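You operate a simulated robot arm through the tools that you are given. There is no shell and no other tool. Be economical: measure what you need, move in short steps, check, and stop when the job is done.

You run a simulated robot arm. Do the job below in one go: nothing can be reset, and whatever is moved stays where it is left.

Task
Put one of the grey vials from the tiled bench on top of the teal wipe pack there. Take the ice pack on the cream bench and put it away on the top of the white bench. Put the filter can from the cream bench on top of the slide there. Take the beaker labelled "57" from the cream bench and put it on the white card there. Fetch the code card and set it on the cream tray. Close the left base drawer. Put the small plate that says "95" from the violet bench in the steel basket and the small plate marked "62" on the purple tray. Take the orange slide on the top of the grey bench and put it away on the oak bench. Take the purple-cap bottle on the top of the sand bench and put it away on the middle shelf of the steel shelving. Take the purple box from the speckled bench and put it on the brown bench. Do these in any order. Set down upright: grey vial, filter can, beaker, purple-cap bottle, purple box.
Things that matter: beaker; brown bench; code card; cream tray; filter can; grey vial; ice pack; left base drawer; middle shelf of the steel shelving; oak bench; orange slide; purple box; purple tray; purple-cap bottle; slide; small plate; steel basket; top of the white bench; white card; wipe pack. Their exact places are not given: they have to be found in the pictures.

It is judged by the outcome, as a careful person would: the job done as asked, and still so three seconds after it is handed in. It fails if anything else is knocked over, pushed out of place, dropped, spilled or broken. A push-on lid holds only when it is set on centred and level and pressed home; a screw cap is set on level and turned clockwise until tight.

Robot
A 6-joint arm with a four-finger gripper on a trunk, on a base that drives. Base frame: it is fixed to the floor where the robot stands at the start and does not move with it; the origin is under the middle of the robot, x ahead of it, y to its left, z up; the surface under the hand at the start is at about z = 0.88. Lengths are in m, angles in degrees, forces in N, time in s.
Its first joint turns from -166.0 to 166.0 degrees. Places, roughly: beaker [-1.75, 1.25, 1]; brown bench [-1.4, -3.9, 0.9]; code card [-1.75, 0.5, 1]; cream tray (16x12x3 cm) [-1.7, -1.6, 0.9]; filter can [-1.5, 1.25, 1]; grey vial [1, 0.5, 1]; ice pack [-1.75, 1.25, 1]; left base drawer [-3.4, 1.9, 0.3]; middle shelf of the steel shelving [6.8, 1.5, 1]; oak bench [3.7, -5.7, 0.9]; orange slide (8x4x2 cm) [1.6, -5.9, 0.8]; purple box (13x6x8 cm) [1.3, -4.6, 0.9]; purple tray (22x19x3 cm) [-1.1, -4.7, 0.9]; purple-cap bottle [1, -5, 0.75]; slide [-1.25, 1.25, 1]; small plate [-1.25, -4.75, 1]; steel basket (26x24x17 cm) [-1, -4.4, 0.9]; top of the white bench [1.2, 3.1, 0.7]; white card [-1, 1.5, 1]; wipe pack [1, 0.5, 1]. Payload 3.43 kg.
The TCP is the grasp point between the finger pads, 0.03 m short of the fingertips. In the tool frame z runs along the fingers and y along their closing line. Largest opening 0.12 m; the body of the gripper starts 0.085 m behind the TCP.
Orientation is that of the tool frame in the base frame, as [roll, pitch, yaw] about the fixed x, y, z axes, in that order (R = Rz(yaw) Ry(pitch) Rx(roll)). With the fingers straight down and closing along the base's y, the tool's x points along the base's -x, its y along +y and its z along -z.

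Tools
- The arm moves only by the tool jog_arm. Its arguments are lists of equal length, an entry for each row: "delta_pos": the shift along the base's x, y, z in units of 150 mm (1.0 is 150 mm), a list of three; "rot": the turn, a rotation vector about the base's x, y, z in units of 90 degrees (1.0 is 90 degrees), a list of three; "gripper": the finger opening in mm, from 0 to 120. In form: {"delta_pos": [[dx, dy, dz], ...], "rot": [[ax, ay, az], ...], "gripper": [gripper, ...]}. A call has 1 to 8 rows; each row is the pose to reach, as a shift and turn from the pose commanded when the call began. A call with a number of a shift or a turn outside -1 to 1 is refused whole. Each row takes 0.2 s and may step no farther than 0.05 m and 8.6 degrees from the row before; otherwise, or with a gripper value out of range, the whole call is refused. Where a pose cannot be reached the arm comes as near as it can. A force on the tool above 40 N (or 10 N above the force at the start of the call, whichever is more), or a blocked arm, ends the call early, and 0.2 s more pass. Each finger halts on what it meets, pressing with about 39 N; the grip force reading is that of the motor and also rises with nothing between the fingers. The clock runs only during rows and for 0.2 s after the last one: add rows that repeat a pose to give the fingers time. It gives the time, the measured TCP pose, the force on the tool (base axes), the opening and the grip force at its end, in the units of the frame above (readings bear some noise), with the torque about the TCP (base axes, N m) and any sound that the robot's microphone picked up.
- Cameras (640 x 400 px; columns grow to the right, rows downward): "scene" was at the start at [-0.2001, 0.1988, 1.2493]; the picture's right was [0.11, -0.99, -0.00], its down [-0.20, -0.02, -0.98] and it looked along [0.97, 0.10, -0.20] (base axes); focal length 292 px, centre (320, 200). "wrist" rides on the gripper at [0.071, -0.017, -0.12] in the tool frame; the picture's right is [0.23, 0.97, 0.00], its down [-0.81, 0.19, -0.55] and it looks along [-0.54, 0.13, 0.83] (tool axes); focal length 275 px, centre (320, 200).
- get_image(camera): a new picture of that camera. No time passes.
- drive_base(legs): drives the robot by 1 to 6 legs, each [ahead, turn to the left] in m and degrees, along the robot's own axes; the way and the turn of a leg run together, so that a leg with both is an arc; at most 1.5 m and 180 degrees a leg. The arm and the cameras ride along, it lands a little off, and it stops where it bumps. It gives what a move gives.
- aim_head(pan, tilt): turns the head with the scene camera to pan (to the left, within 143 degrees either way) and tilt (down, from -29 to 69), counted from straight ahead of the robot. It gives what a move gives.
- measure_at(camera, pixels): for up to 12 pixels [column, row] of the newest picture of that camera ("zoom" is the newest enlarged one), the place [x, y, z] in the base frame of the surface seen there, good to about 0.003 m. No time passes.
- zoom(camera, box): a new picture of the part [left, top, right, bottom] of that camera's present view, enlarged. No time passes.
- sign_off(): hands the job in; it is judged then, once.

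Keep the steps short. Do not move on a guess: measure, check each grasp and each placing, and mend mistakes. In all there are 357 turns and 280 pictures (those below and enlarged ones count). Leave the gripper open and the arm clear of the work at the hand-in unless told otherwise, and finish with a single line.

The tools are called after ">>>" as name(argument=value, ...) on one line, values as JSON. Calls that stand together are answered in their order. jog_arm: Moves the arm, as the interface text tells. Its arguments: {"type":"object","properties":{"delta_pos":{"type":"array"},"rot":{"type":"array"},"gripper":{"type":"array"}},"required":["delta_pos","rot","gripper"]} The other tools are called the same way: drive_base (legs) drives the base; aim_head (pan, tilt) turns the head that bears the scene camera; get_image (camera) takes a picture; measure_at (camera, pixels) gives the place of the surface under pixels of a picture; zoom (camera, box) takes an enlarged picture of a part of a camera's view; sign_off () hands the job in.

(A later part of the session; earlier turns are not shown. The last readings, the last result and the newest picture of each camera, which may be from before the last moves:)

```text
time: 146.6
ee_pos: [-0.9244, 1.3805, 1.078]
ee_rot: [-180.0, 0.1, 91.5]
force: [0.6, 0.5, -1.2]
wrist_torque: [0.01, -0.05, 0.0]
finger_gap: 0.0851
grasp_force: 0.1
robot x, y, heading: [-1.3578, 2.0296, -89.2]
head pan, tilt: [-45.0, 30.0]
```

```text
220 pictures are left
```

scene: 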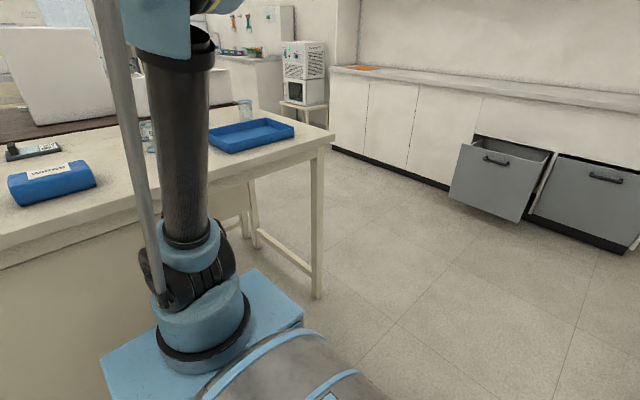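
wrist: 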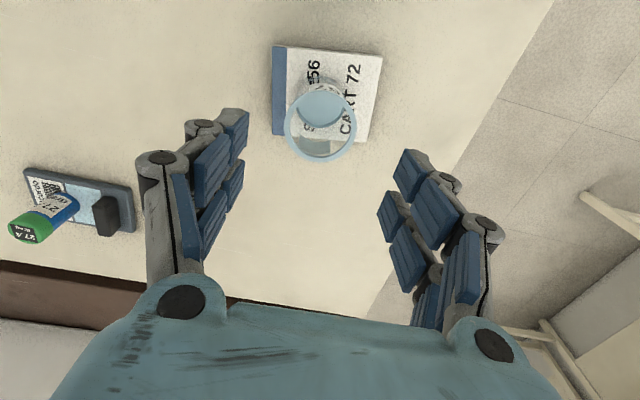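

The beaker stands on the card. Next the ice pack; I'll move there while turning the gripper 90 degrees.

>>> jog_arm(delta_pos=[[0, 0, 0.3], [-0.3, 0, 0.4], [-0.6, 0, 0.5], [-0.9, 0, 0.5]], rot=[[0, 0, 0], [0, 0, 0.066], [0, 0, 0.132], [0, 0, 0.197]], gripper=[100, 120, 120, 120])

>>> jog_arm(delta_pos=[[-0.32, 0, 0], [-0.64, 0, 0], [-0.96, 0, 0]], rot=[[0, 0, 0.066], [0, 0, 0.132], [0, 0, 0.197]], gripper=[120, 120, 120])

>>> jog_arm(delta_pos=[[-0.32, 0, 0], [-0.64, 0, 0], [-0.96, 0, 0]], rot=[[0, 0, 0.066], [0, 0, 0.132], [0, 0, 0.197]], gripper=[120, 120, 120])

>>> jog_arm(delta_pos=[[-0.32, 0, 0], [-0.64, 0, 0], [-0.96, 0, 0]], rot=[[0, 0, 0.066], [0, 0, 0.132], [0, 0, 0.197]], gripper=[120, 120, 120])

>>> jog_arm(delta_pos=[[-0.31, -0.1, 0], [-0.62, -0.2, 0], [-0.9, -0.4, 0]], rot=[[0, 0, 0.066], [0, 0, 0.132], [0, 0, 0.197]], gripper=[120, 120, 120])

>>> get_image(camera="wrist")

```text
time: 147.6
ee_pos: [-1.0581, 1.3799, 1.1529]
ee_rot: [-180.0, 0.1, 109.4]
force: [-0.3, -0.4, -0.6]
wrist_torque: [0.03, 0.02, 0.03]
finger_gap: 0.1201
grasp_force: 0.0
robot x, y, heading: [-1.3617, 2.0319, -89.3]
head pan, tilt: [-45.0, 30.0]
```

```text
time: 148.4
ee_pos: [-1.201, 1.3819, 1.1518]
ee_rot: [179.9, 0.2, 127.1]
force: [-0.3, -0.1, -0.3]
wrist_torque: [0.0, 0.0, 0.03]
finger_gap: 0.1199
grasp_force: 0.0
robot x, y, heading: [-1.3596, 2.0294, -89.3]
head pan, tilt: [-45.0, 30.0]
```

```text
time: 149.2
ee_pos: [-1.3464, 1.3817, 1.1528]
ee_rot: [179.9, 0.1, 144.8]
force: [-0.5, 0.1, 0.6]
wrist_torque: [0.0, 0.0, -0.02]
finger_gap: 0.1201
grasp_force: 0.0
robot x, y, heading: [-1.3562, 2.0337, -89.2]
head pan, tilt: [-45.0, 30.0]
```

```text
time: 150.0
ee_pos: [-1.4922, 1.3826, 1.153]
ee_rot: [179.9, 0.2, 162.5]
force: [-0.1, 0.4, 0.3]
wrist_torque: [-0.03, 0.01, 0.02]
finger_gap: 0.1201
grasp_force: 0.0
robot x, y, heading: [-1.3606, 2.0276, -89.1]
head pan, tilt: [-45.0, 30.0]
```

```text
refused: row 3 steps farther than a row can; nothing moved
```

```text
219 pictures are left
```

wrist: 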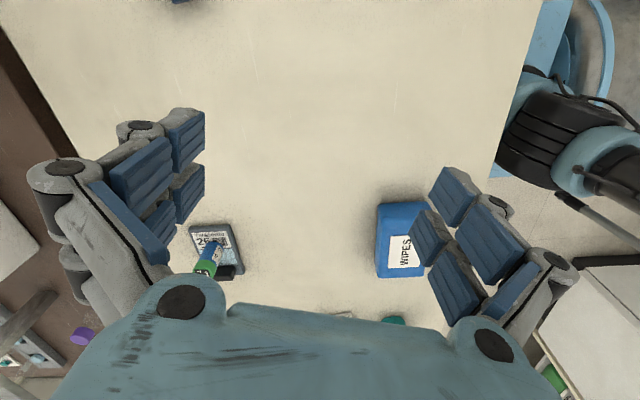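

>>> jog_arm(delta_pos=[[-0.2, -0.19, 0], [-0.4, -0.38, 0], [-0.6, -0.57, 0], [-0.8, -0.76, 0], [-1, -0.95, 0]], rot=[[0, 0, 0.04], [0, 0, 0.08], [0, 0, 0.12], [0, 0, 0.14], [0, 0, 0.15]], gripper=[120, 120, 120, 120, 120])

>>> get_image(camera="wrist")

```text
time: 151.2
ee_pos: [-1.6403, 1.2399, 1.1531]
ee_rot: [179.9, 0.1, 175.9]
force: [0.1, 0.9, 1.3]
wrist_torque: [-0.07, 0.05, 0.01]
finger_gap: 0.1198
grasp_force: 0.1
robot x, y, heading: [-1.3611, 2.0274, -89.2]
head pan, tilt: [-45.0, 30.0]
```

```text
218 pictures are left
```

wrist: 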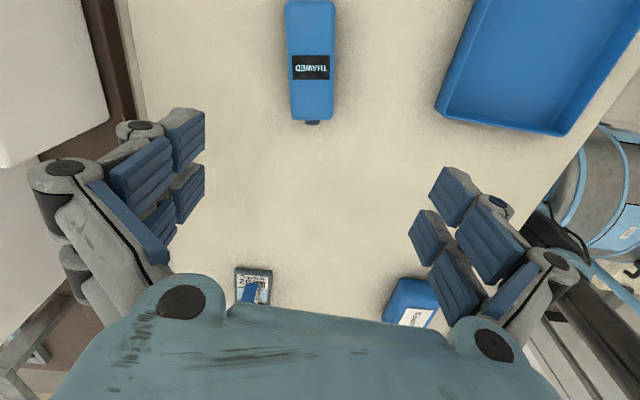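

>>> measure_at(camera="wrist", pixels=[[285, 10], [334, 12], [293, 115], [332, 115], [312, 65], [290, 65], [333, 65], [312, 120], [440, 105]])

```text
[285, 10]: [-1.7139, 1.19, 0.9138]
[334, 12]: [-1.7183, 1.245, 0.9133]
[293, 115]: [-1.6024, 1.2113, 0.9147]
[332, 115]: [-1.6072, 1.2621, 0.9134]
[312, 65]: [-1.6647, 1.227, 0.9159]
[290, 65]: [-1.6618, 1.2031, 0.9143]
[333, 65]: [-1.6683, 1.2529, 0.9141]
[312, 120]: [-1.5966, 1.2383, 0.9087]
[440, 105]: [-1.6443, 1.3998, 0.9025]
```

>>> jog_arm(delta_pos=[[-0.09, -0.04, -0.2], [-0.18, -0.08, -0.45], [-0.18, -0.08, -0.7], [-0.18, -0.08, -0.95]], rot=[[0, 0, 0.08], [0, 0, 0.157], [0, 0, 0.157], [0, 0, 0.157]], gripper=[110, 100, 90, 90])

>>> get_image(camera="wrist")

```text
time: 152.2
ee_pos: [-1.668, 1.2286, 1.0083]
ee_rot: [179.9, 0.2, -169.9]
force: [1.2, 0.8, 0.4]
wrist_torque: [-0.03, 0.01, 0.01]
finger_gap: 0.09
grasp_force: 0.0
robot x, y, heading: [-1.3583, 2.0344, -89.2]
head pan, tilt: [-45.0, 30.0]
```

```text
217 pictures are left
```

wrist: 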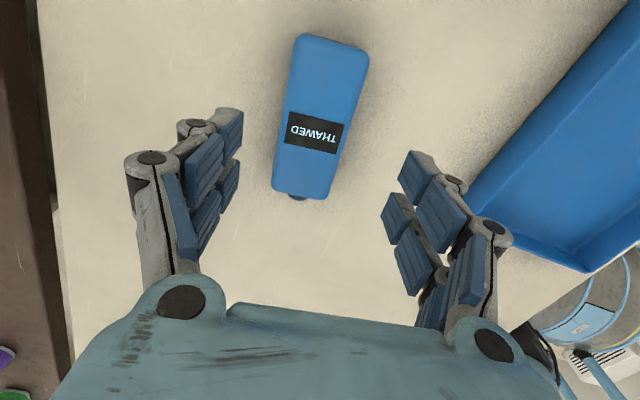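

>>> measure_at(camera="wrist", pixels=[[300, 40], [366, 55], [275, 185], [325, 193], [318, 118], [285, 120], [348, 130]])

```text
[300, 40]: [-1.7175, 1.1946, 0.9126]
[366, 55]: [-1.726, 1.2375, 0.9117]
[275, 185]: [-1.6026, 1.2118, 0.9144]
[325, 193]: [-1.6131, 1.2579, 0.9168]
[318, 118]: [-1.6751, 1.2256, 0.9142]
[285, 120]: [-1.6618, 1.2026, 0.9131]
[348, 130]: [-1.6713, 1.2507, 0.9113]
```

>>> jog_arm(delta_pos=[[0, -0.015, -0.25], [0, -0.015, -0.5], [0, -0.015, -0.635], [0, -0.015, -0.635], [0, -0.015, -0.635], [0, -0.015, -0.635], [0, -0.015, -0.635]], rot=[[0, 0, 0], [0, 0, 0], [0, 0, 0], [0, 0, 0], [0, 0, 0], [0, 0, 0], [0, 0, 0]], gripper=[90, 90, 90, 90, 50, 20, 20])

>>> jog_arm(delta_pos=[[0, 0, 0.25], [0, 0, 0.5], [0, 0, 0.75], [0, 0, 1]], rot=[[0, 0, 0], [0, 0, 0], [0, 0, 0], [0, 0, 0]], gripper=[20, 20, 20, 20])

>>> jog_arm(delta_pos=[[0, 0, 0.25], [0, 0.1, 0.5], [0.1, 0.3, 0.7], [0.25, 0.5, 0.85], [0.4, 0.7, 1], [0.6, 0.9, 1]], rot=[[0, 0, 0], [0, 0, 0], [0, 0, 0], [0, 0, 0], [0, 0, 0], [0, 0, 0]], gripper=[20, 20, 20, 20, 20, 20])

>>> get_image(camera="wrist")

```text
time: 153.8
ee_pos: [-1.6681, 1.2254, 0.9145]
ee_rot: [180.0, 0.1, -169.8]
force: [0.8, -0.9, 2.2]
wrist_torque: [-0.06, 0.05, 0.0]
finger_gap: 0.0556
grasp_force: 38.8
robot x, y, heading: [-1.3573, 2.0316, -89.1]
head pan, tilt: [-45.0, 30.0]
```

```text
time: 154.8
ee_pos: [-1.6667, 1.2246, 1.0659]
ee_rot: [179.9, 0.1, -169.9]
force: [-0.5, -0.6, -3.1]
wrist_torque: [0.03, 0.0, 0.03]
finger_gap: 0.0559
grasp_force: 38.9
robot x, y, heading: [-1.362, 2.032, -89.3]
head pan, tilt: [-45.0, 30.0]
```

```text
time: 156.2
ee_pos: [-1.5754, 1.36, 1.2146]
ee_rot: [179.9, 0.1, -169.9]
force: [-0.4, -1.1, -3.3]
wrist_torque: [0.03, 0.01, 0.0]
finger_gap: 0.0561
grasp_force: 39.1
robot x, y, heading: [-1.3629, 2.0296, -89.2]
head pan, tilt: [-45.0, 30.0]
```

```text
216 pictures are left
```

wrist: 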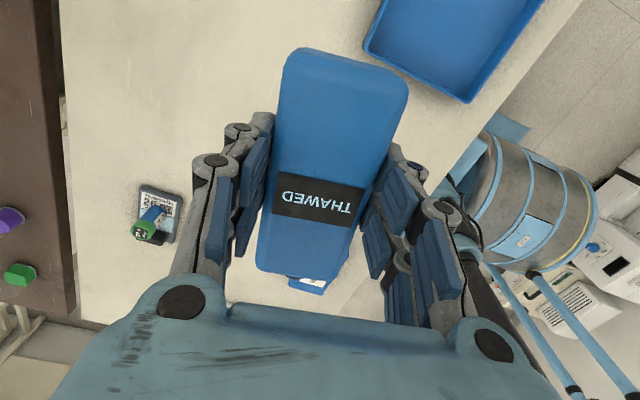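

The ice pack is held. I'll back off and drive toward the white bench by the wall.

>>> drive_base(legs=[[-0.15, 0], [0, 89], [1.4, 0]])

>>> aim_head(pan=35, tilt=15)

>>> get_image(camera="scene")

```text
time: 168.6
ee_pos: [0.7063, 1.9688, 1.2132]
ee_rot: [180.0, 0.1, -80.6]
force: [-0.7, 0.1, -2.2]
wrist_torque: [-0.01, 0.0, 0.02]
finger_gap: 0.0557
grasp_force: 39.0
robot x, y, heading: [0.0354, 2.1878, 0.3]
head pan, tilt: [-45.0, 30.0]
```

```text
time: 170.1
ee_pos: [0.6905, 1.9683, 1.2228]
ee_rot: [-179.4, 0.0, -80.6]
force: [-0.9, -0.1, -1.9]
wrist_torque: [-0.01, 0.01, 0.01]
finger_gap: 0.0556
grasp_force: 39.5
robot x, y, heading: [0.0367, 2.1922, 0.1]
head pan, tilt: [35.0, 15.0]
```

```text
215 pictures are left
```

scene: 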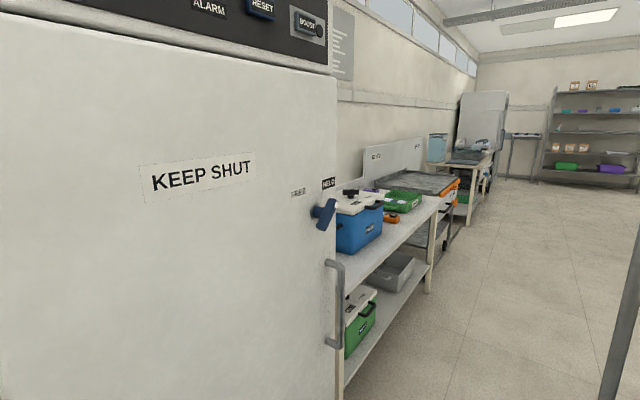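

>>> measure_at(camera="scene", pixels=[[325, 300], [355, 262], [400, 228], [420, 207], [437, 202], [348, 200], [390, 218], [378, 228], [332, 265], [400, 200], [432, 290]])

>>> zoom(camera="scene", box=[320, 150, 480, 290])

```text
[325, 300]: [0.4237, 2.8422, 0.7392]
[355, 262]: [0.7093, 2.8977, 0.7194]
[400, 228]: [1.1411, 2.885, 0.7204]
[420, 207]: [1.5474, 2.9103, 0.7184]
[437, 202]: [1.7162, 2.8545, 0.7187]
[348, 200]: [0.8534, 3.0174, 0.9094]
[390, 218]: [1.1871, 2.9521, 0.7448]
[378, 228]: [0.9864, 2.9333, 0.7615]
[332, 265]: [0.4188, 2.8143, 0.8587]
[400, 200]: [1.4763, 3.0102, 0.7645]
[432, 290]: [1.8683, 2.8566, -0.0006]
```

```text
2.86 times, centred on (400, 220) of scene
```

zoom: 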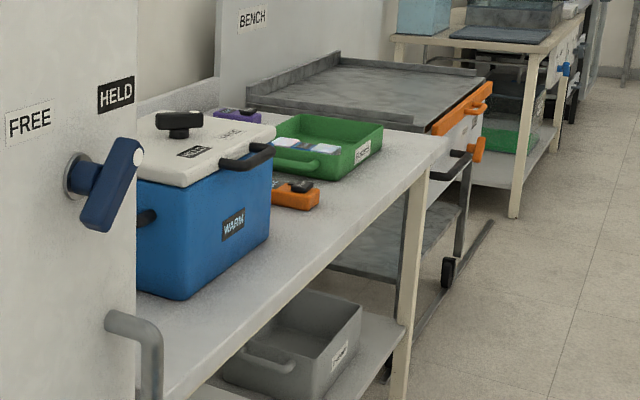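

>>> drive_base(legs=[[1.35, 0], [0, 90]])

>>> aim_head(pan=5, tilt=30)

>>> get_image(camera="scene")

>>> get_image(camera="wrist")

```text
time: 181.3
ee_pos: [1.6051, 2.8469, 1.2208]
ee_rot: [-179.4, 0.0, 9.7]
force: [-0.4, -0.5, -2.4]
wrist_torque: [0.04, -0.03, -0.01]
finger_gap: 0.0553
grasp_force: 39.2
robot x, y, heading: [1.3964, 2.1886, 90.1]
head pan, tilt: [35.0, 15.0]
```

```text
time: 182.3
ee_pos: [1.6052, 2.8305, 1.2295]
ee_rot: [-178.7, -0.2, 9.7]
force: [0.1, -0.6, -1.5]
wrist_torque: [0.02, 0.02, 0.03]
finger_gap: 0.0555
grasp_force: 39.3
robot x, y, heading: [1.4011, 2.1923, 90.7]
head pan, tilt: [5.0, 30.0]
```

```text
213 pictures are left
```

scene: 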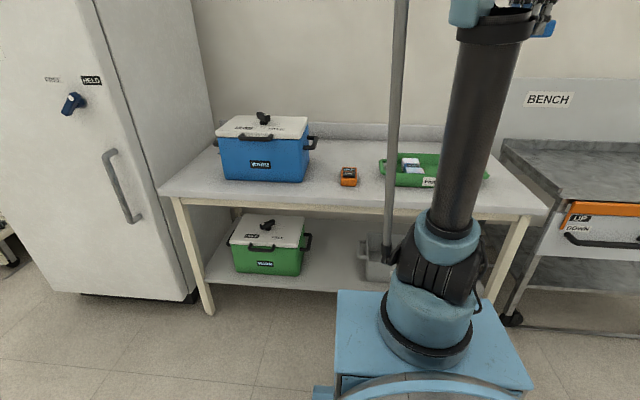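

```text
212 pictures are left
```

wrist: 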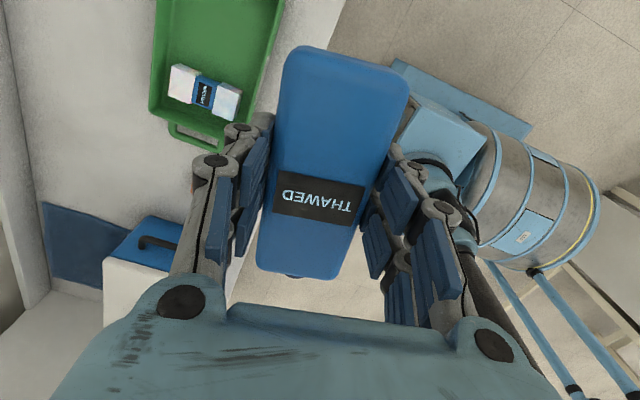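

>>> measure_at(camera="scene", pixels=[[330, 160], [330, 195], [306, 182], [339, 182], [357, 184], [380, 180], [372, 165], [350, 145], [380, 208], [425, 190], [500, 200], [330, 205]])

```text
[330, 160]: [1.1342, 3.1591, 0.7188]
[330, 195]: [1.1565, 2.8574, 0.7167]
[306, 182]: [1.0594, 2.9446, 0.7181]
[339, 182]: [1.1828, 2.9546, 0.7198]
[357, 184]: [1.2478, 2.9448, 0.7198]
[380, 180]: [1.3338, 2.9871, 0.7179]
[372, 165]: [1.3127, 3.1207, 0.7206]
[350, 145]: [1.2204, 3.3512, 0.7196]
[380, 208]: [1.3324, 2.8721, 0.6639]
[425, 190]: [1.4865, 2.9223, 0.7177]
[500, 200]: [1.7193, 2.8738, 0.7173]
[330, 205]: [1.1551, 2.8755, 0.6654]
```

The free area is around (1.23, 3.18), behind the orange item. I'll drive in a bit and move there.

>>> drive_base(legs=[[0.15, 0]])

>>> jog_arm(delta_pos=[[-0.25, 0.15, 0], [-0.5, 0.3, 0], [-0.75, 0.45, 0], [-1, 0.6, 0]], rot=[[-0.004, 0, 0], [-0.008, 0, 0], [-0.012, 0, 0], [-0.0145, 0, 0]], gripper=[20, 20, 20, 20])

>>> jog_arm(delta_pos=[[-0.25, 0.15, -0.1], [-0.5, 0.3, -0.2], [-0.75, 0.45, -0.3], [-1, 0.6, -0.4]], rot=[[0, 0, 0], [0, 0, 0], [0, 0, 0], [0, 0, 0]], gripper=[20, 20, 20, 20])

>>> jog_arm(delta_pos=[[-0.16, 0.05, -0.25], [-0.33, 0.1, -0.5], [-0.5, 0.13, -0.75], [-0.5, 0.13, -1]], rot=[[0, 0, 0], [0, 0, 0], [0, 0, 0], [0, 0, 0]], gripper=[20, 20, 20, 20])

>>> get_image(camera="scene")

>>> get_image(camera="wrist")

```text
time: 183.7
ee_pos: [1.6033, 2.9821, 1.2298]
ee_rot: [-178.7, -0.1, 9.6]
force: [0.5, 0.5, -2.8]
wrist_torque: [-0.02, 0.02, -0.04]
finger_gap: 0.0558
grasp_force: 38.6
robot x, y, heading: [1.3966, 2.3386, 90.5]
head pan, tilt: [5.0, 30.0]
```

```text
time: 184.7
ee_pos: [1.4517, 3.0561, 1.2377]
ee_rot: [-179.4, -0.1, 9.8]
force: [0.8, -0.8, -2.6]
wrist_torque: [0.06, -0.03, 0.0]
finger_gap: 0.0557
grasp_force: 39.5
robot x, y, heading: [1.396, 2.3401, 90.2]
head pan, tilt: [5.0, 30.0]
```

```text
time: 185.7
ee_pos: [1.3027, 3.1465, 1.1772]
ee_rot: [-179.2, -0.1, 9.8]
force: [-0.1, -0.6, -2.7]
wrist_torque: [0.05, 0.02, -0.01]
finger_gap: 0.0555
grasp_force: 39.0
robot x, y, heading: [1.3957, 2.3439, 90.4]
head pan, tilt: [5.0, 30.0]
```

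```text
time: 186.7
ee_pos: [1.2292, 3.165, 1.027]
ee_rot: [-179.2, -0.1, 9.7]
force: [0.2, -0.3, -1.5]
wrist_torque: [0.03, -0.03, -0.01]
finger_gap: 0.0556
grasp_force: 39.3
robot x, y, heading: [1.3971, 2.3374, 90.3]
head pan, tilt: [5.0, 30.0]
```

```text
211 pictures are left
```

scene: 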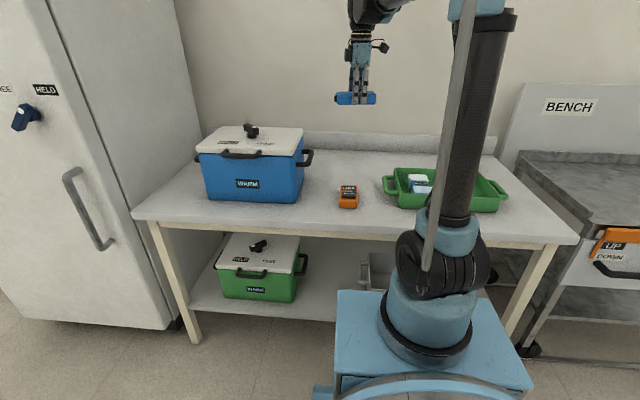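

```text
210 pictures are left
```

wrist: 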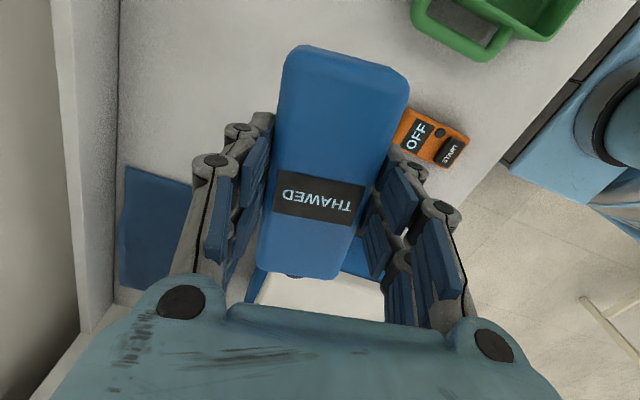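

>>> jog_arm(delta_pos=[[0, 0, -0.3], [0, 0, -0.6], [0, 0, -0.9]], rot=[[0, 0, 0], [0, 0, 0], [0, 0, 0]], gripper=[20, 20, 20])

>>> jog_arm(delta_pos=[[0, 0, -0.3], [0, 0, -0.6], [0, 0, -0.8], [0, 0, -0.88]], rot=[[-0.008, 0, 0], [-0.008, 0, 0], [-0.008, 0, 0], [-0.008, 0, 0]], gripper=[20, 20, 20, 20])

>>> get_image(camera="scene")

```text
time: 187.5
ee_pos: [1.2301, 3.1638, 0.8901]
ee_rot: [-179.3, 0.0, 9.7]
force: [-0.4, 0.4, -2.4]
wrist_torque: [0.01, -0.03, 0.03]
finger_gap: 0.0555
grasp_force: 39.1
robot x, y, heading: [1.3993, 2.3404, 90.1]
head pan, tilt: [5.0, 30.0]
```

```text
time: 188.5
ee_pos: [1.2299, 3.1652, 0.7588]
ee_rot: [-180.0, 0.1, 9.7]
force: [-0.4, 0.0, -2.3]
wrist_torque: [0.03, 0.02, -0.02]
finger_gap: 0.0555
grasp_force: 39.0
robot x, y, heading: [1.3968, 2.342, 90.6]
head pan, tilt: [5.0, 30.0]
```

```text
209 pictures are left
```

scene: 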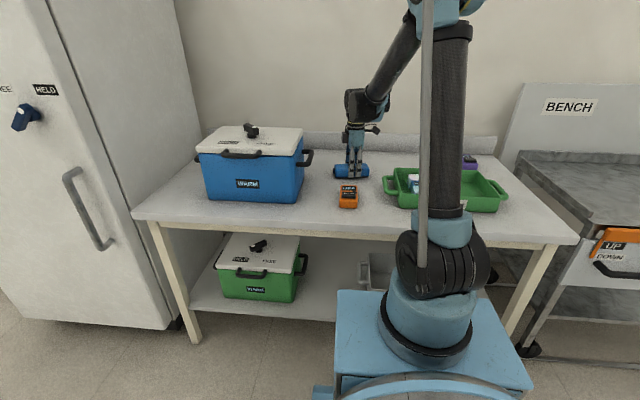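

>>> jog_arm(delta_pos=[[0, 0, -0.01], [0, 0, -0.02], [0, 0, -0.03]], rot=[[0, 0, 0], [0, 0, 0], [0, 0, 0]], gripper=[20, 20, 20])

```text
time: 189.3
ee_pos: [1.229, 3.1666, 0.7554]
ee_rot: [179.9, 0.1, 9.7]
force: [-0.3, -0.8, -1.8]
wrist_torque: [-0.01, 0.0, 0.0]
finger_gap: 0.0557
grasp_force: 39.5
robot x, y, heading: [1.3978, 2.3375, 90.5]
head pan, tilt: [5.0, 30.0]
```

>>> jog_arm(delta_pos=[[0, 0, -0.008], [0, 0, -0.016], [0, 0, -0.024]], rot=[[0, 0, 0], [0, 0, 0], [0, 0, 0]], gripper=[20, 20, 20])

```text
time: 190.1
ee_pos: [1.228, 3.1664, 0.7535]
ee_rot: [-180.0, 0.1, 9.7]
force: [3.9, 5.3, 32.4]
wrist_torque: [0.2, -0.12, -0.01]
finger_gap: 0.0558
grasp_force: 38.4
robot x, y, heading: [1.3991, 2.3355, 90.7]
head pan, tilt: [5.0, 30.0]
```

It is resting on the bench. I'll ease up, release and lift.

>>> jog_arm(delta_pos=[[0, 0, 0.015], [0, 0, 0.015], [0, 0, 0.015], [0, 0, 0.3], [0, 0, 0.6], [0, 0, 0.9]], rot=[[0, 0, 0], [0, 0, 0], [0, 0, 0], [0, 0, 0], [0, 0, 0], [0, 0, 0]], gripper=[75, 85, 85, 85, 85, 85])

>>> jog_arm(delta_pos=[[0, 0, 0.3], [0, 0, 0.6], [0, 0, 0.9], [0, -0.2, 1], [0, -0.4, 1], [0, -0.7, 1], [0, -1, 1]], rot=[[0, 0, 0], [0, 0, 0], [0, 0, 0], [0, 0, 0], [0, 0, 0], [0, 0, 0], [0, 0, 0]], gripper=[85, 85, 85, 85, 85, 85, 85])

>>> jog_arm(delta_pos=[[0.2, -0.2, 0.2], [0.4, -0.4, 0.4], [0.6, -0.6, 0.6], [0.7, -0.7, 0.8]], rot=[[0, 0, 0], [0, 0, 0], [0, 0, 0], [0, 0, 0]], gripper=[85, 85, 85, 85])

>>> get_image(camera="scene")

```text
time: 191.5
ee_pos: [1.2278, 3.1653, 0.8886]
ee_rot: [-179.9, 0.1, 9.7]
force: [-0.1, -0.8, -0.2]
wrist_torque: [-0.02, 0.0, -0.04]
finger_gap: 0.0846
grasp_force: 0.1
robot x, y, heading: [1.4001, 2.3445, 90.5]
head pan, tilt: [5.0, 30.0]
```

```text
time: 193.1
ee_pos: [1.2289, 3.0152, 1.0378]
ee_rot: [-179.9, 0.1, 9.7]
force: [-0.6, 0.0, -0.2]
wrist_torque: [-0.06, 0.01, 0.02]
finger_gap: 0.0847
grasp_force: 0.1
robot x, y, heading: [1.4021, 2.3422, 90.7]
head pan, tilt: [5.0, 30.0]
```

```text
refused: row 1 steps farther than a row can; nothing moved
```

```text
208 pictures are left
```

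scene: 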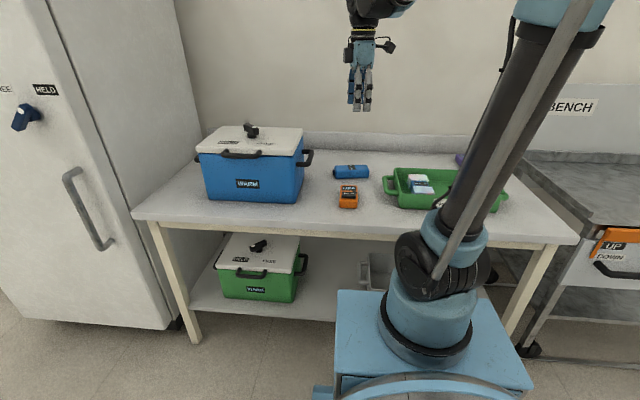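

The ice pack is on the white bench top. Next is the drawer; I'll tuck the arm and drive there.

>>> jog_arm(delta_pos=[[0.18, -0.18, 0.18], [0.36, -0.36, 0.36], [0.54, -0.54, 0.54], [0.7, -0.7, 0.72], [0.8, -0.8, 0.9]], rot=[[0, 0, 0], [0, 0, 0], [0, 0, 0], [0, 0, 0], [0, 0, 0]], gripper=[60, 40, 20, 0, 0])

>>> drive_base(legs=[[-0.2, 0], [0, 89.5], [1.5, 0], [1.5, 0], [0.9, 0]])

>>> aim_head(pan=0, tilt=30)

>>> get_image(camera="scene")

```text
time: 194.3
ee_pos: [1.3481, 2.8955, 1.1744]
ee_rot: [-180.0, 0.0, 9.7]
force: [-0.8, 0.1, -0.3]
wrist_torque: [-0.02, -0.01, 0.01]
finger_gap: 0.0
grasp_force: 33.7
robot x, y, heading: [1.3953, 2.3448, 90.5]
head pan, tilt: [5.0, 30.0]
```

```text
time: 219.0
ee_pos: [-3.0782, 2.1845, 1.1732]
ee_rot: [-180.0, 0.2, 97.5]
force: [-0.8, 0.0, 0.4]
wrist_torque: [-0.03, 0.01, 0.03]
finger_gap: 0.0
grasp_force: 33.6
robot x, y, heading: [-2.5244, 2.2105, 178.4]
head pan, tilt: [5.0, 30.0]
```

```text
time: 219.6
ee_pos: [-3.0651, 2.1852, 1.1792]
ee_rot: [-179.3, 0.1, 97.4]
force: [0.0, 0.5, 1.0]
wrist_torque: [-0.01, 0.04, -0.01]
finger_gap: 0.0002
grasp_force: 34.5
robot x, y, heading: [-2.5246, 2.2147, 178.2]
head pan, tilt: [0.0, 30.0]
```

```text
207 pictures are left
```

scene: 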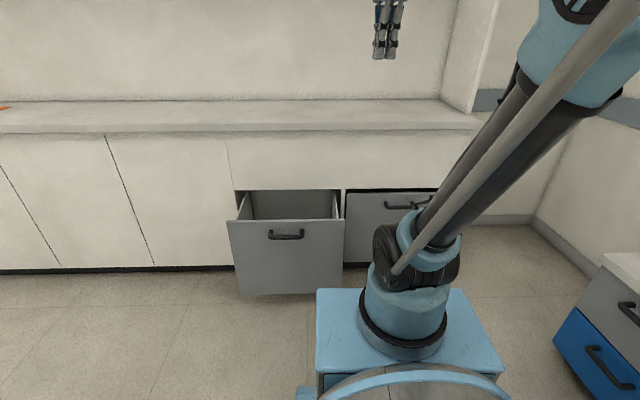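

>>> measure_at(camera="scene", pixels=[[228, 221], [343, 221], [238, 292], [342, 290], [285, 235], [285, 260], [430, 193], [370, 195], [300, 115], [300, 130], [287, 222], [236, 195]])

>>> zoom(camera="scene", box=[210, 170, 450, 310])

```text
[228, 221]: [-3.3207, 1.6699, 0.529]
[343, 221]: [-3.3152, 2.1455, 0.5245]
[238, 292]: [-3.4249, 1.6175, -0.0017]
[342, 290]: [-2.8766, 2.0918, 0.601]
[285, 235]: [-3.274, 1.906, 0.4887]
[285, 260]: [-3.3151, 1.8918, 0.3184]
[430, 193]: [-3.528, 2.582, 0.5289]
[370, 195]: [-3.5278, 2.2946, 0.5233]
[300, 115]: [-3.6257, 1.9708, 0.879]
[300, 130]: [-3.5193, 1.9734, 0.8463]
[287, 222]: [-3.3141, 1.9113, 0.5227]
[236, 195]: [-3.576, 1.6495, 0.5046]
```

```text
2.67 times, centred on (330, 240) of scene
```

zoom: 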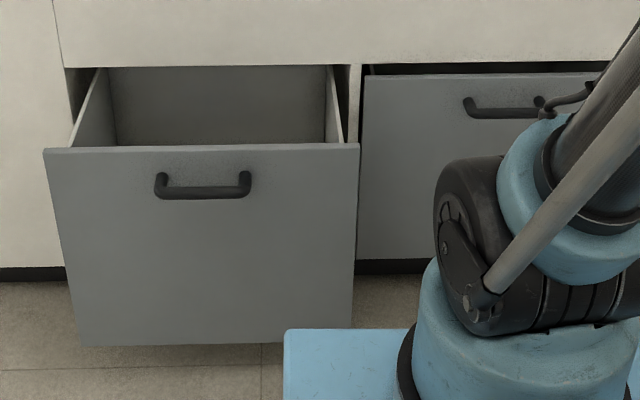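

The left drawer is open: its front is at x=-3.32, z 0.12–0.53, with the closed plane at -3.53. I'll tilt the tool 45° forward with closed fingers and push from the front. First a bit closer.

>>> drive_base(legs=[[0.12, 0]])

>>> jog_arm(delta_pos=[[0, -0.15, -0.15], [0, -0.3, -0.3], [0, -0.45, -0.45], [0.0, -0.6, -0.6], [0, -0.75, -0.75], [0, -0.93, -0.9]], rot=[[0, 0.083, 0], [0, 0.167, 0], [0, 0.25, 0], [0, 0.333, 0], [0, 0.417, 0], [0, 0.5, 0]], gripper=[0, 0, 0, 0, 0, 0])

>>> jog_arm(delta_pos=[[0, -0.2, -0.25], [0, -0.4, -0.5], [0, -0.6, -0.75], [0, -0.8, -1]], rot=[[0, 0, 0], [0, 0, 0], [0, 0, 0], [0, 0, 0]], gripper=[0, 0, 0, 0])

>>> get_image(camera="scene")

```text
time: 220.9
ee_pos: [-3.1864, 2.1884, 1.1788]
ee_rot: [-179.3, 0.0, 97.4]
force: [0.0, 0.5, 0.2]
wrist_torque: [0.02, 0.01, 0.03]
finger_gap: 0.0
grasp_force: 33.5
robot x, y, heading: [-2.6442, 2.2128, 177.8]
head pan, tilt: [0.0, 30.0]
```

```text
time: 222.3
ee_pos: [-3.1715, 2.0488, 1.0524]
ee_rot: [-133.8, -5.2, 95.2]
force: [0.5, 0.0, -0.6]
wrist_torque: [0.0, -0.02, -0.01]
finger_gap: 0.0002
grasp_force: 33.2
robot x, y, heading: [-2.643, 2.216, 178.3]
head pan, tilt: [0.0, 30.0]
```

```text
time: 223.3
ee_pos: [-3.1725, 1.9293, 0.9008]
ee_rot: [-133.9, -5.2, 95.1]
force: [-0.3, 0.0, -0.8]
wrist_torque: [0.0, 0.04, 0.04]
finger_gap: 0.0002
grasp_force: 33.6
robot x, y, heading: [-2.6491, 2.2148, 178.1]
head pan, tilt: [0.0, 30.0]
```

```text
205 pictures are left
```

scene: 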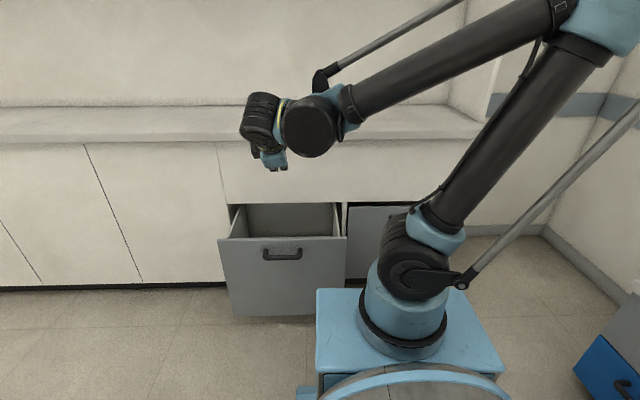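

>>> jog_arm(delta_pos=[[0, 0, -0.3], [0, -0.05, -0.6], [0, -0.1, -0.9]], rot=[[0, 0, 0], [0, 0, 0], [0, 0, 0]], gripper=[0, 0, 0])

>>> jog_arm(delta_pos=[[0, 0, -0.3], [0, 0, -0.6], [0, 0, -0.9]], rot=[[0, 0, 0], [0, 0, 0], [0, 0, 0]], gripper=[0, 0, 0])

>>> get_image(camera="scene")

```text
time: 224.1
ee_pos: [-3.1702, 1.9151, 0.7658]
ee_rot: [-133.9, -5.3, 95.1]
force: [-1.0, -0.5, -0.4]
wrist_torque: [-0.04, 0.01, 0.03]
finger_gap: 0.0
grasp_force: 33.7
robot x, y, heading: [-2.6453, 2.2153, 178.4]
head pan, tilt: [0.0, 30.0]
```

```text
time: 224.9
ee_pos: [-3.176, 1.9024, 0.6981]
ee_rot: [-133.9, -5.3, 95.2]
force: [-0.4, -0.1, -0.1]
wrist_torque: [0.0, 0.04, -0.04]
finger_gap: 0.0001
grasp_force: 33.1
out of reach, approached as far as the arm can: row 2, 3
robot x, y, heading: [-2.6436, 2.2119, 178.0]
head pan, tilt: [0.0, 30.0]
```

```text
204 pictures are left
```

scene: 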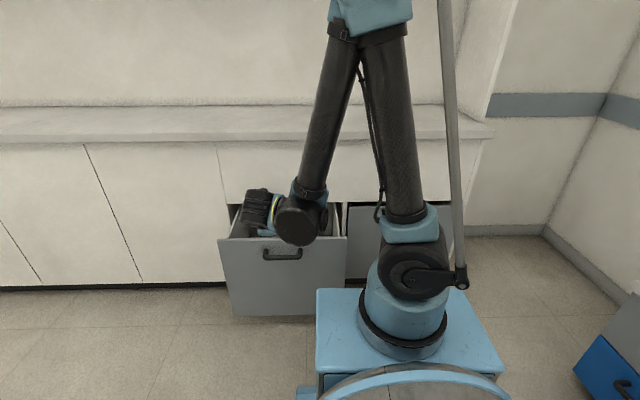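

The arm is too folded there. I'll back up 0.2 m and then lower further.

>>> drive_base(legs=[[-0.22, 0]])

>>> jog_arm(delta_pos=[[-0.2, 0, -0.2], [-0.4, 0, -0.4], [-0.6, 0, -0.6], [-0.8, 0, -0.8], [-0.9, 0, -1]], rot=[[0, 0, 0], [0, 0, 0], [0, 0, 0], [0, 0, 0], [0, 0, 0]], gripper=[0, 0, 0, 0, 0])

>>> jog_arm(delta_pos=[[0, 0, -0.25], [0, 0, -0.5], [0, 0, -0.75]], rot=[[0, 0, 0], [0, 0, 0], [0, 0, 0]], gripper=[0, 0, 0])

>>> get_image(camera="scene")

```text
time: 226.6
ee_pos: [-2.9538, 1.8938, 0.6991]
ee_rot: [-133.9, -5.3, 95.2]
force: [0.2, -0.6, 0.0]
wrist_torque: [-0.01, 0.04, -0.03]
finger_gap: 0.0
grasp_force: 33.3
robot x, y, heading: [-2.4232, 2.2116, 178.1]
head pan, tilt: [0.0, 30.0]
```

```text
time: 227.8
ee_pos: [-3.117, 1.8468, 0.6499]
ee_rot: [-133.3, -5.4, 95.1]
force: [0.7, 0.9, 1.1]
wrist_torque: [-0.09, 0.02, 0.09]
finger_gap: 0.0
grasp_force: 33.4
out of reach, approached as far as the arm can: row 1, 2, 3, 4, 5
robot x, y, heading: [-2.4186, 2.2036, 178.1]
head pan, tilt: [0.0, 30.0]
```

```text
time: 228.6
ee_pos: [-3.1495, 1.8023, 0.6118]
ee_rot: [-133.3, -5.3, 95.1]
force: [-0.7, 0.1, -1.1]
wrist_torque: [-0.01, -0.02, 0.03]
finger_gap: 0.0
grasp_force: 33.5
out of reach, approached as far as the arm can: row 1, 2, 3
robot x, y, heading: [-2.421, 2.2083, 178.5]
head pan, tilt: [0.0, 30.0]
```

```text
203 pictures are left
```

scene: 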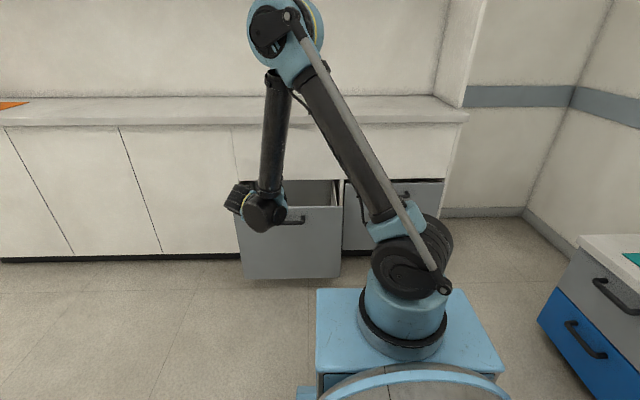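

The forearm hangs vertically and can't go lower at this radius. I'll back up again to extend further.

>>> drive_base(legs=[[-0.25, 0]])

>>> jog_arm(delta_pos=[[-0.25, 0.15, 0], [-0.5, 0.3, 0], [-0.75, 0.45, 0], [-1, 0.5, 0]], rot=[[0, 0, 0], [0, 0, 0], [0, 0, 0], [0, 0, 0]], gripper=[0, 0, 0, 0])

>>> jog_arm(delta_pos=[[-0.2, 0, -0.2], [-0.4, 0, -0.4], [-0.6, 0, -0.6], [-0.6, 0, -0.8]], rot=[[0, 0, 0], [0, 0, 0], [0, 0, 0], [0, 0, 0]], gripper=[0, 0, 0, 0])

>>> get_image(camera="scene")

```text
time: 230.4
ee_pos: [-2.8978, 1.7951, 0.6106]
ee_rot: [-133.4, -5.3, 95.0]
force: [0.9, -0.5, 0.3]
wrist_torque: [0.0, 0.01, 0.0]
finger_gap: 0.0001
grasp_force: 33.1
robot x, y, heading: [-2.1725, 2.1977, 178.3]
head pan, tilt: [0.0, 30.0]
```

```text
time: 231.4
ee_pos: [-3.0417, 1.8708, 0.6195]
ee_rot: [-132.6, -5.4, 94.9]
force: [0.4, 0.7, 0.7]
wrist_torque: [-0.01, 0.0, 0.0]
finger_gap: 0.0001
grasp_force: 32.8
robot x, y, heading: [-2.1667, 2.1958, 178.2]
head pan, tilt: [0.0, 30.0]
```

```text
time: 232.4
ee_pos: [-3.129, 1.8713, 0.4995]
ee_rot: [-132.7, -5.5, 94.9]
force: [0.6, -0.4, -0.3]
wrist_torque: [-0.02, 0.02, 0.03]
finger_gap: 0.0002
grasp_force: 33.6
robot x, y, heading: [-2.1694, 2.2017, 177.9]
head pan, tilt: [0.0, 30.0]
```

```text
202 pictures are left
```

scene: 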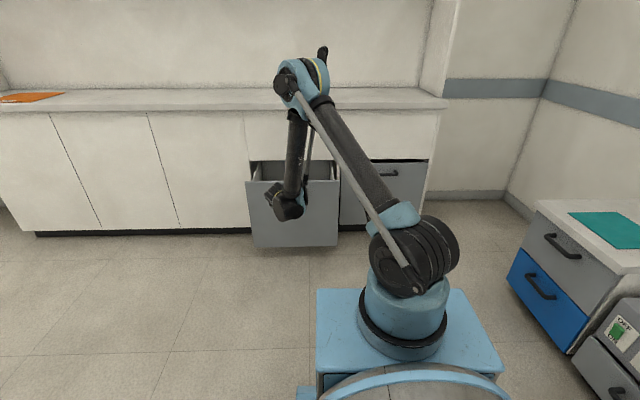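

That reaches. I'll go to z≈0.44 and approach the drawer front.

>>> jog_arm(delta_pos=[[-0.25, 0.1, -0.2], [-0.5, 0.2, -0.4], [-0.75, 0.24, -0.4]], rot=[[0, 0, 0], [0, 0, 0], [0, 0, 0]], gripper=[0, 0, 0])

>>> jog_arm(delta_pos=[[-0.25, 0, 0], [-0.5, 0, 0], [-0.75, 0, 0]], rot=[[0, 0, 0], [0, 0, 0], [0, 0, 0]], gripper=[0, 0, 0])

>>> get_image(camera="scene")

```text
refused: row 1 steps farther than a row can; nothing moved
```

```text
time: 233.2
ee_pos: [-3.2426, 1.8698, 0.4989]
ee_rot: [-132.6, -5.5, 95.1]
force: [-0.7, 0.4, 0.3]
wrist_torque: [-0.01, -0.04, 0.0]
finger_gap: 0.0002
grasp_force: 33.0
robot x, y, heading: [-2.1718, 2.2015, 178.2]
head pan, tilt: [0.0, 30.0]
```

```text
201 pictures are left
```

scene: 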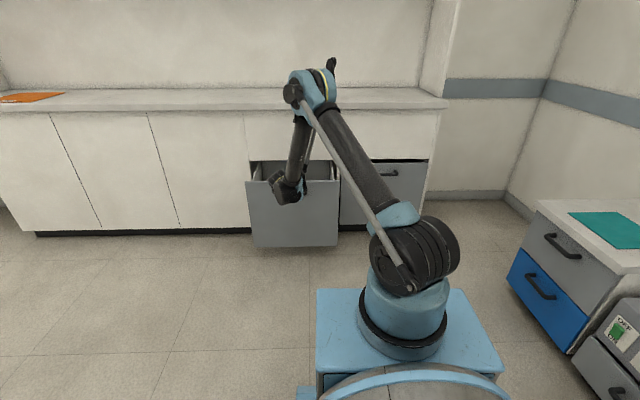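

>>> jog_arm(delta_pos=[[0.05, 0.1, -0.2], [0.05, 0.25, -0.45]], rot=[[0, 0, 0], [0, 0, 0]], gripper=[0, 0])

>>> jog_arm(delta_pos=[[-0.2, 0, 0], [-0.4, 0, 0], [-0.6, 0, 0], [-0.8, 0, 0], [-1, 0, 0]], rot=[[0, 0, 0], [0, 0, 0], [0, 0, 0], [0, 0, 0], [0, 0, 0]], gripper=[0, 0, 0, 0, 0])

>>> get_image(camera="scene")

```text
time: 233.8
ee_pos: [-3.2338, 1.9079, 0.4309]
ee_rot: [-132.7, -5.4, 95.0]
force: [-0.8, -0.1, -0.1]
wrist_torque: [0.02, -0.01, 0.0]
finger_gap: 0.0
grasp_force: 33.5
robot x, y, heading: [-2.1662, 2.2013, 178.3]
head pan, tilt: [0.0, 30.0]
```

```text
time: 235.0
ee_pos: [-3.3852, 1.9072, 0.4302]
ee_rot: [-132.7, -5.5, 95.0]
force: [0.0, -0.5, -0.1]
wrist_torque: [0.0, 0.02, 0.0]
finger_gap: 0.0001
grasp_force: 33.2
robot x, y, heading: [-2.1719, 2.1962, 178.0]
head pan, tilt: [0.0, 30.0]
```

```text
200 pictures are left
```

scene: 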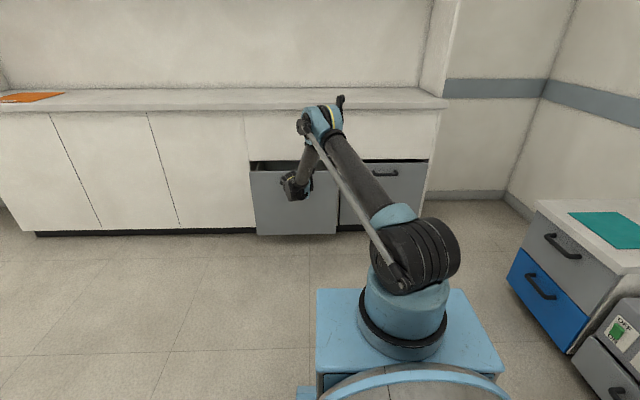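

The drawer slides in easily. I'll keep pushing until it stops.

>>> jog_arm(delta_pos=[[-0.2, 0, 0], [-0.4, 0, 0], [-0.6, 0, 0], [-0.75, 0, 0], [-0.85, 0, 0], [-0.95, 0, 0]], rot=[[0, 0, 0], [0, 0, 0], [0, 0, 0], [0, 0, 0], [0, 0, 0], [0, 0, 0]], gripper=[0, 0, 0, 0, 0, 0])

>>> get_image(camera="scene")

```text
time: 236.2
ee_pos: [-3.4803, 1.9103, 0.4471]
ee_rot: [-132.9, -5.6, 94.9]
force: [55.6, 9.9, -69.7]
wrist_torque: [-1.1, 1.43, -0.69]
finger_gap: 0.0
grasp_force: 33.0
out of reach, approached as far as the arm can: row 4, 5
robot x, y, heading: [-2.1678, 2.2, 178.0]
head pan, tilt: [0.0, 30.0]
stopped in row 5: the force on the tool passed its limit at 57 N (the readings are from after the stop); the commanded pose is now the measured one
```

```text
199 pictures are left
```

scene: 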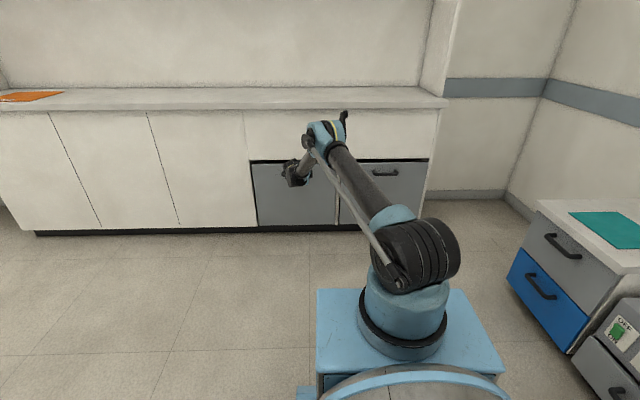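

>>> jog_arm(delta_pos=[[0.15, 0, -0.08], [0.4, 0, -0.08], [0.7, 0, -0.08], [1, 0, -0.08]], rot=[[0, 0, 0], [0, 0, 0], [0, 0, 0], [0, 0, 0]], gripper=[0, 0, 0, 0])

>>> zoom(camera="scene", box=[220, 140, 450, 250])

>>> measure_at(camera="scene", pixels=[[265, 200], [265, 170], [330, 205], [390, 190], [350, 170], [255, 163], [270, 220]])

```text
time: 237.2
ee_pos: [-3.3341, 1.9102, 0.4438]
ee_rot: [-132.2, -5.6, 95.0]
force: [0.2, 0.6, -0.2]
wrist_torque: [0.03, 0.05, 0.0]
finger_gap: 0.0001
grasp_force: 33.6
robot x, y, heading: [-2.1709, 2.1998, 178.0]
head pan, tilt: [0.0, 30.0]
```

```text
2.78 times, centred on (335, 195) of scene
```

zoom: 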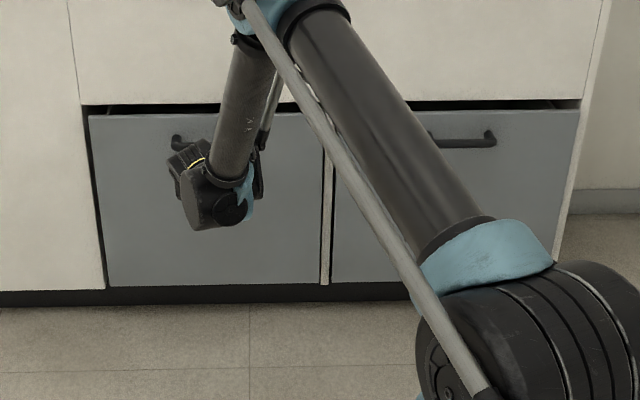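

```text
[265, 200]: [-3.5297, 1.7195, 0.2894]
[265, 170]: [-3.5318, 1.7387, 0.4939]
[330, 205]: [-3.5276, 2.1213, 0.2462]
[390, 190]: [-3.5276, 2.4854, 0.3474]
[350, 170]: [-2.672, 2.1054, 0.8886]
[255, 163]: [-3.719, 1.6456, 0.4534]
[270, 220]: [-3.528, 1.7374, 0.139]
```

The drawer is flush closed (-3.529, the same as its neighbour). I'll raise and level the arm, then drive round the west side toward the code card.

>>> jog_arm(delta_pos=[[0.2, 0, 0.2], [0.4, 0, 0.4], [0.6, 0, 0.6], [0.8, 0, 0.75], [0.9, 0.05, 0.85], [1, 0.1, 1]], rot=[[0, -0.085, 0], [0, -0.17, 0], [0, -0.255, 0], [0, -0.34, 0], [0, -0.425, 0], [0, -0.51, 0]], gripper=[0, 0, 0, 0, 0, 0])

>>> jog_arm(delta_pos=[[0.15, 0.15, 0.23], [0.3, 0.3, 0.46], [0.45, 0.45, 0.7], [0.6, 0.6, 0.85], [0.75, 0.75, 1]], rot=[[0, 0, 0], [0, 0, 0], [0, 0, 0], [0, 0, 0], [0, 0, 0]], gripper=[0, 0, 0, 0, 0])

>>> jog_arm(delta_pos=[[0.15, 0.15, 0.23], [0.3, 0.3, 0.46], [0.45, 0.45, 0.7], [0.6, 0.6, 0.85], [0.75, 0.75, 1]], rot=[[0, 0, 0], [0, 0, 0], [0, 0, 0], [0, 0, 0], [0, 0, 0]], gripper=[0, 0, 0, 0, 0])

>>> drive_base(legs=[[0.45, 0], [0, 92]])

>>> get_image(camera="scene")

```text
time: 238.6
ee_pos: [-3.1844, 1.9251, 0.5924]
ee_rot: [-178.0, -0.3, 97.4]
force: [0.4, -0.7, 0.1]
wrist_torque: [-0.04, 0.02, 0.0]
finger_gap: 0.0
grasp_force: 33.5
robot x, y, heading: [-2.168, 2.1987, 178.3]
head pan, tilt: [0.0, 30.0]
```

```text
time: 239.8
ee_pos: [-3.0723, 2.036, 0.7424]
ee_rot: [-177.9, -0.3, 97.5]
force: [-0.5, -0.5, 0.1]
wrist_torque: [0.01, -0.03, 0.0]
finger_gap: 0.0002
grasp_force: 33.3
robot x, y, heading: [-2.1679, 2.1968, 178.3]
head pan, tilt: [0.0, 30.0]
```

```text
time: 241.0
ee_pos: [-2.9594, 2.1517, 0.8929]
ee_rot: [-177.9, -0.3, 97.5]
force: [-1.1, 1.1, -0.5]
wrist_torque: [-0.02, -0.05, 0.02]
finger_gap: 0.0
grasp_force: 33.3
robot x, y, heading: [-2.1727, 2.1969, 177.8]
head pan, tilt: [0.0, 30.0]
```

```text
time: 248.2
ee_pos: [-2.5388, 1.4274, 0.893]
ee_rot: [-177.9, -0.2, -170.2]
force: [0.1, -0.8, -1.0]
wrist_torque: [0.03, -0.01, -0.01]
finger_gap: 0.0
grasp_force: 33.9
robot x, y, heading: [-2.6357, 2.2137, -89.5]
head pan, tilt: [0.0, 30.0]
```

```text
197 pictures are left
```

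scene: 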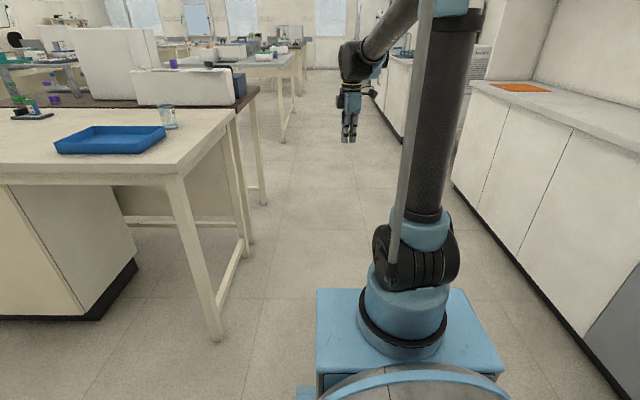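

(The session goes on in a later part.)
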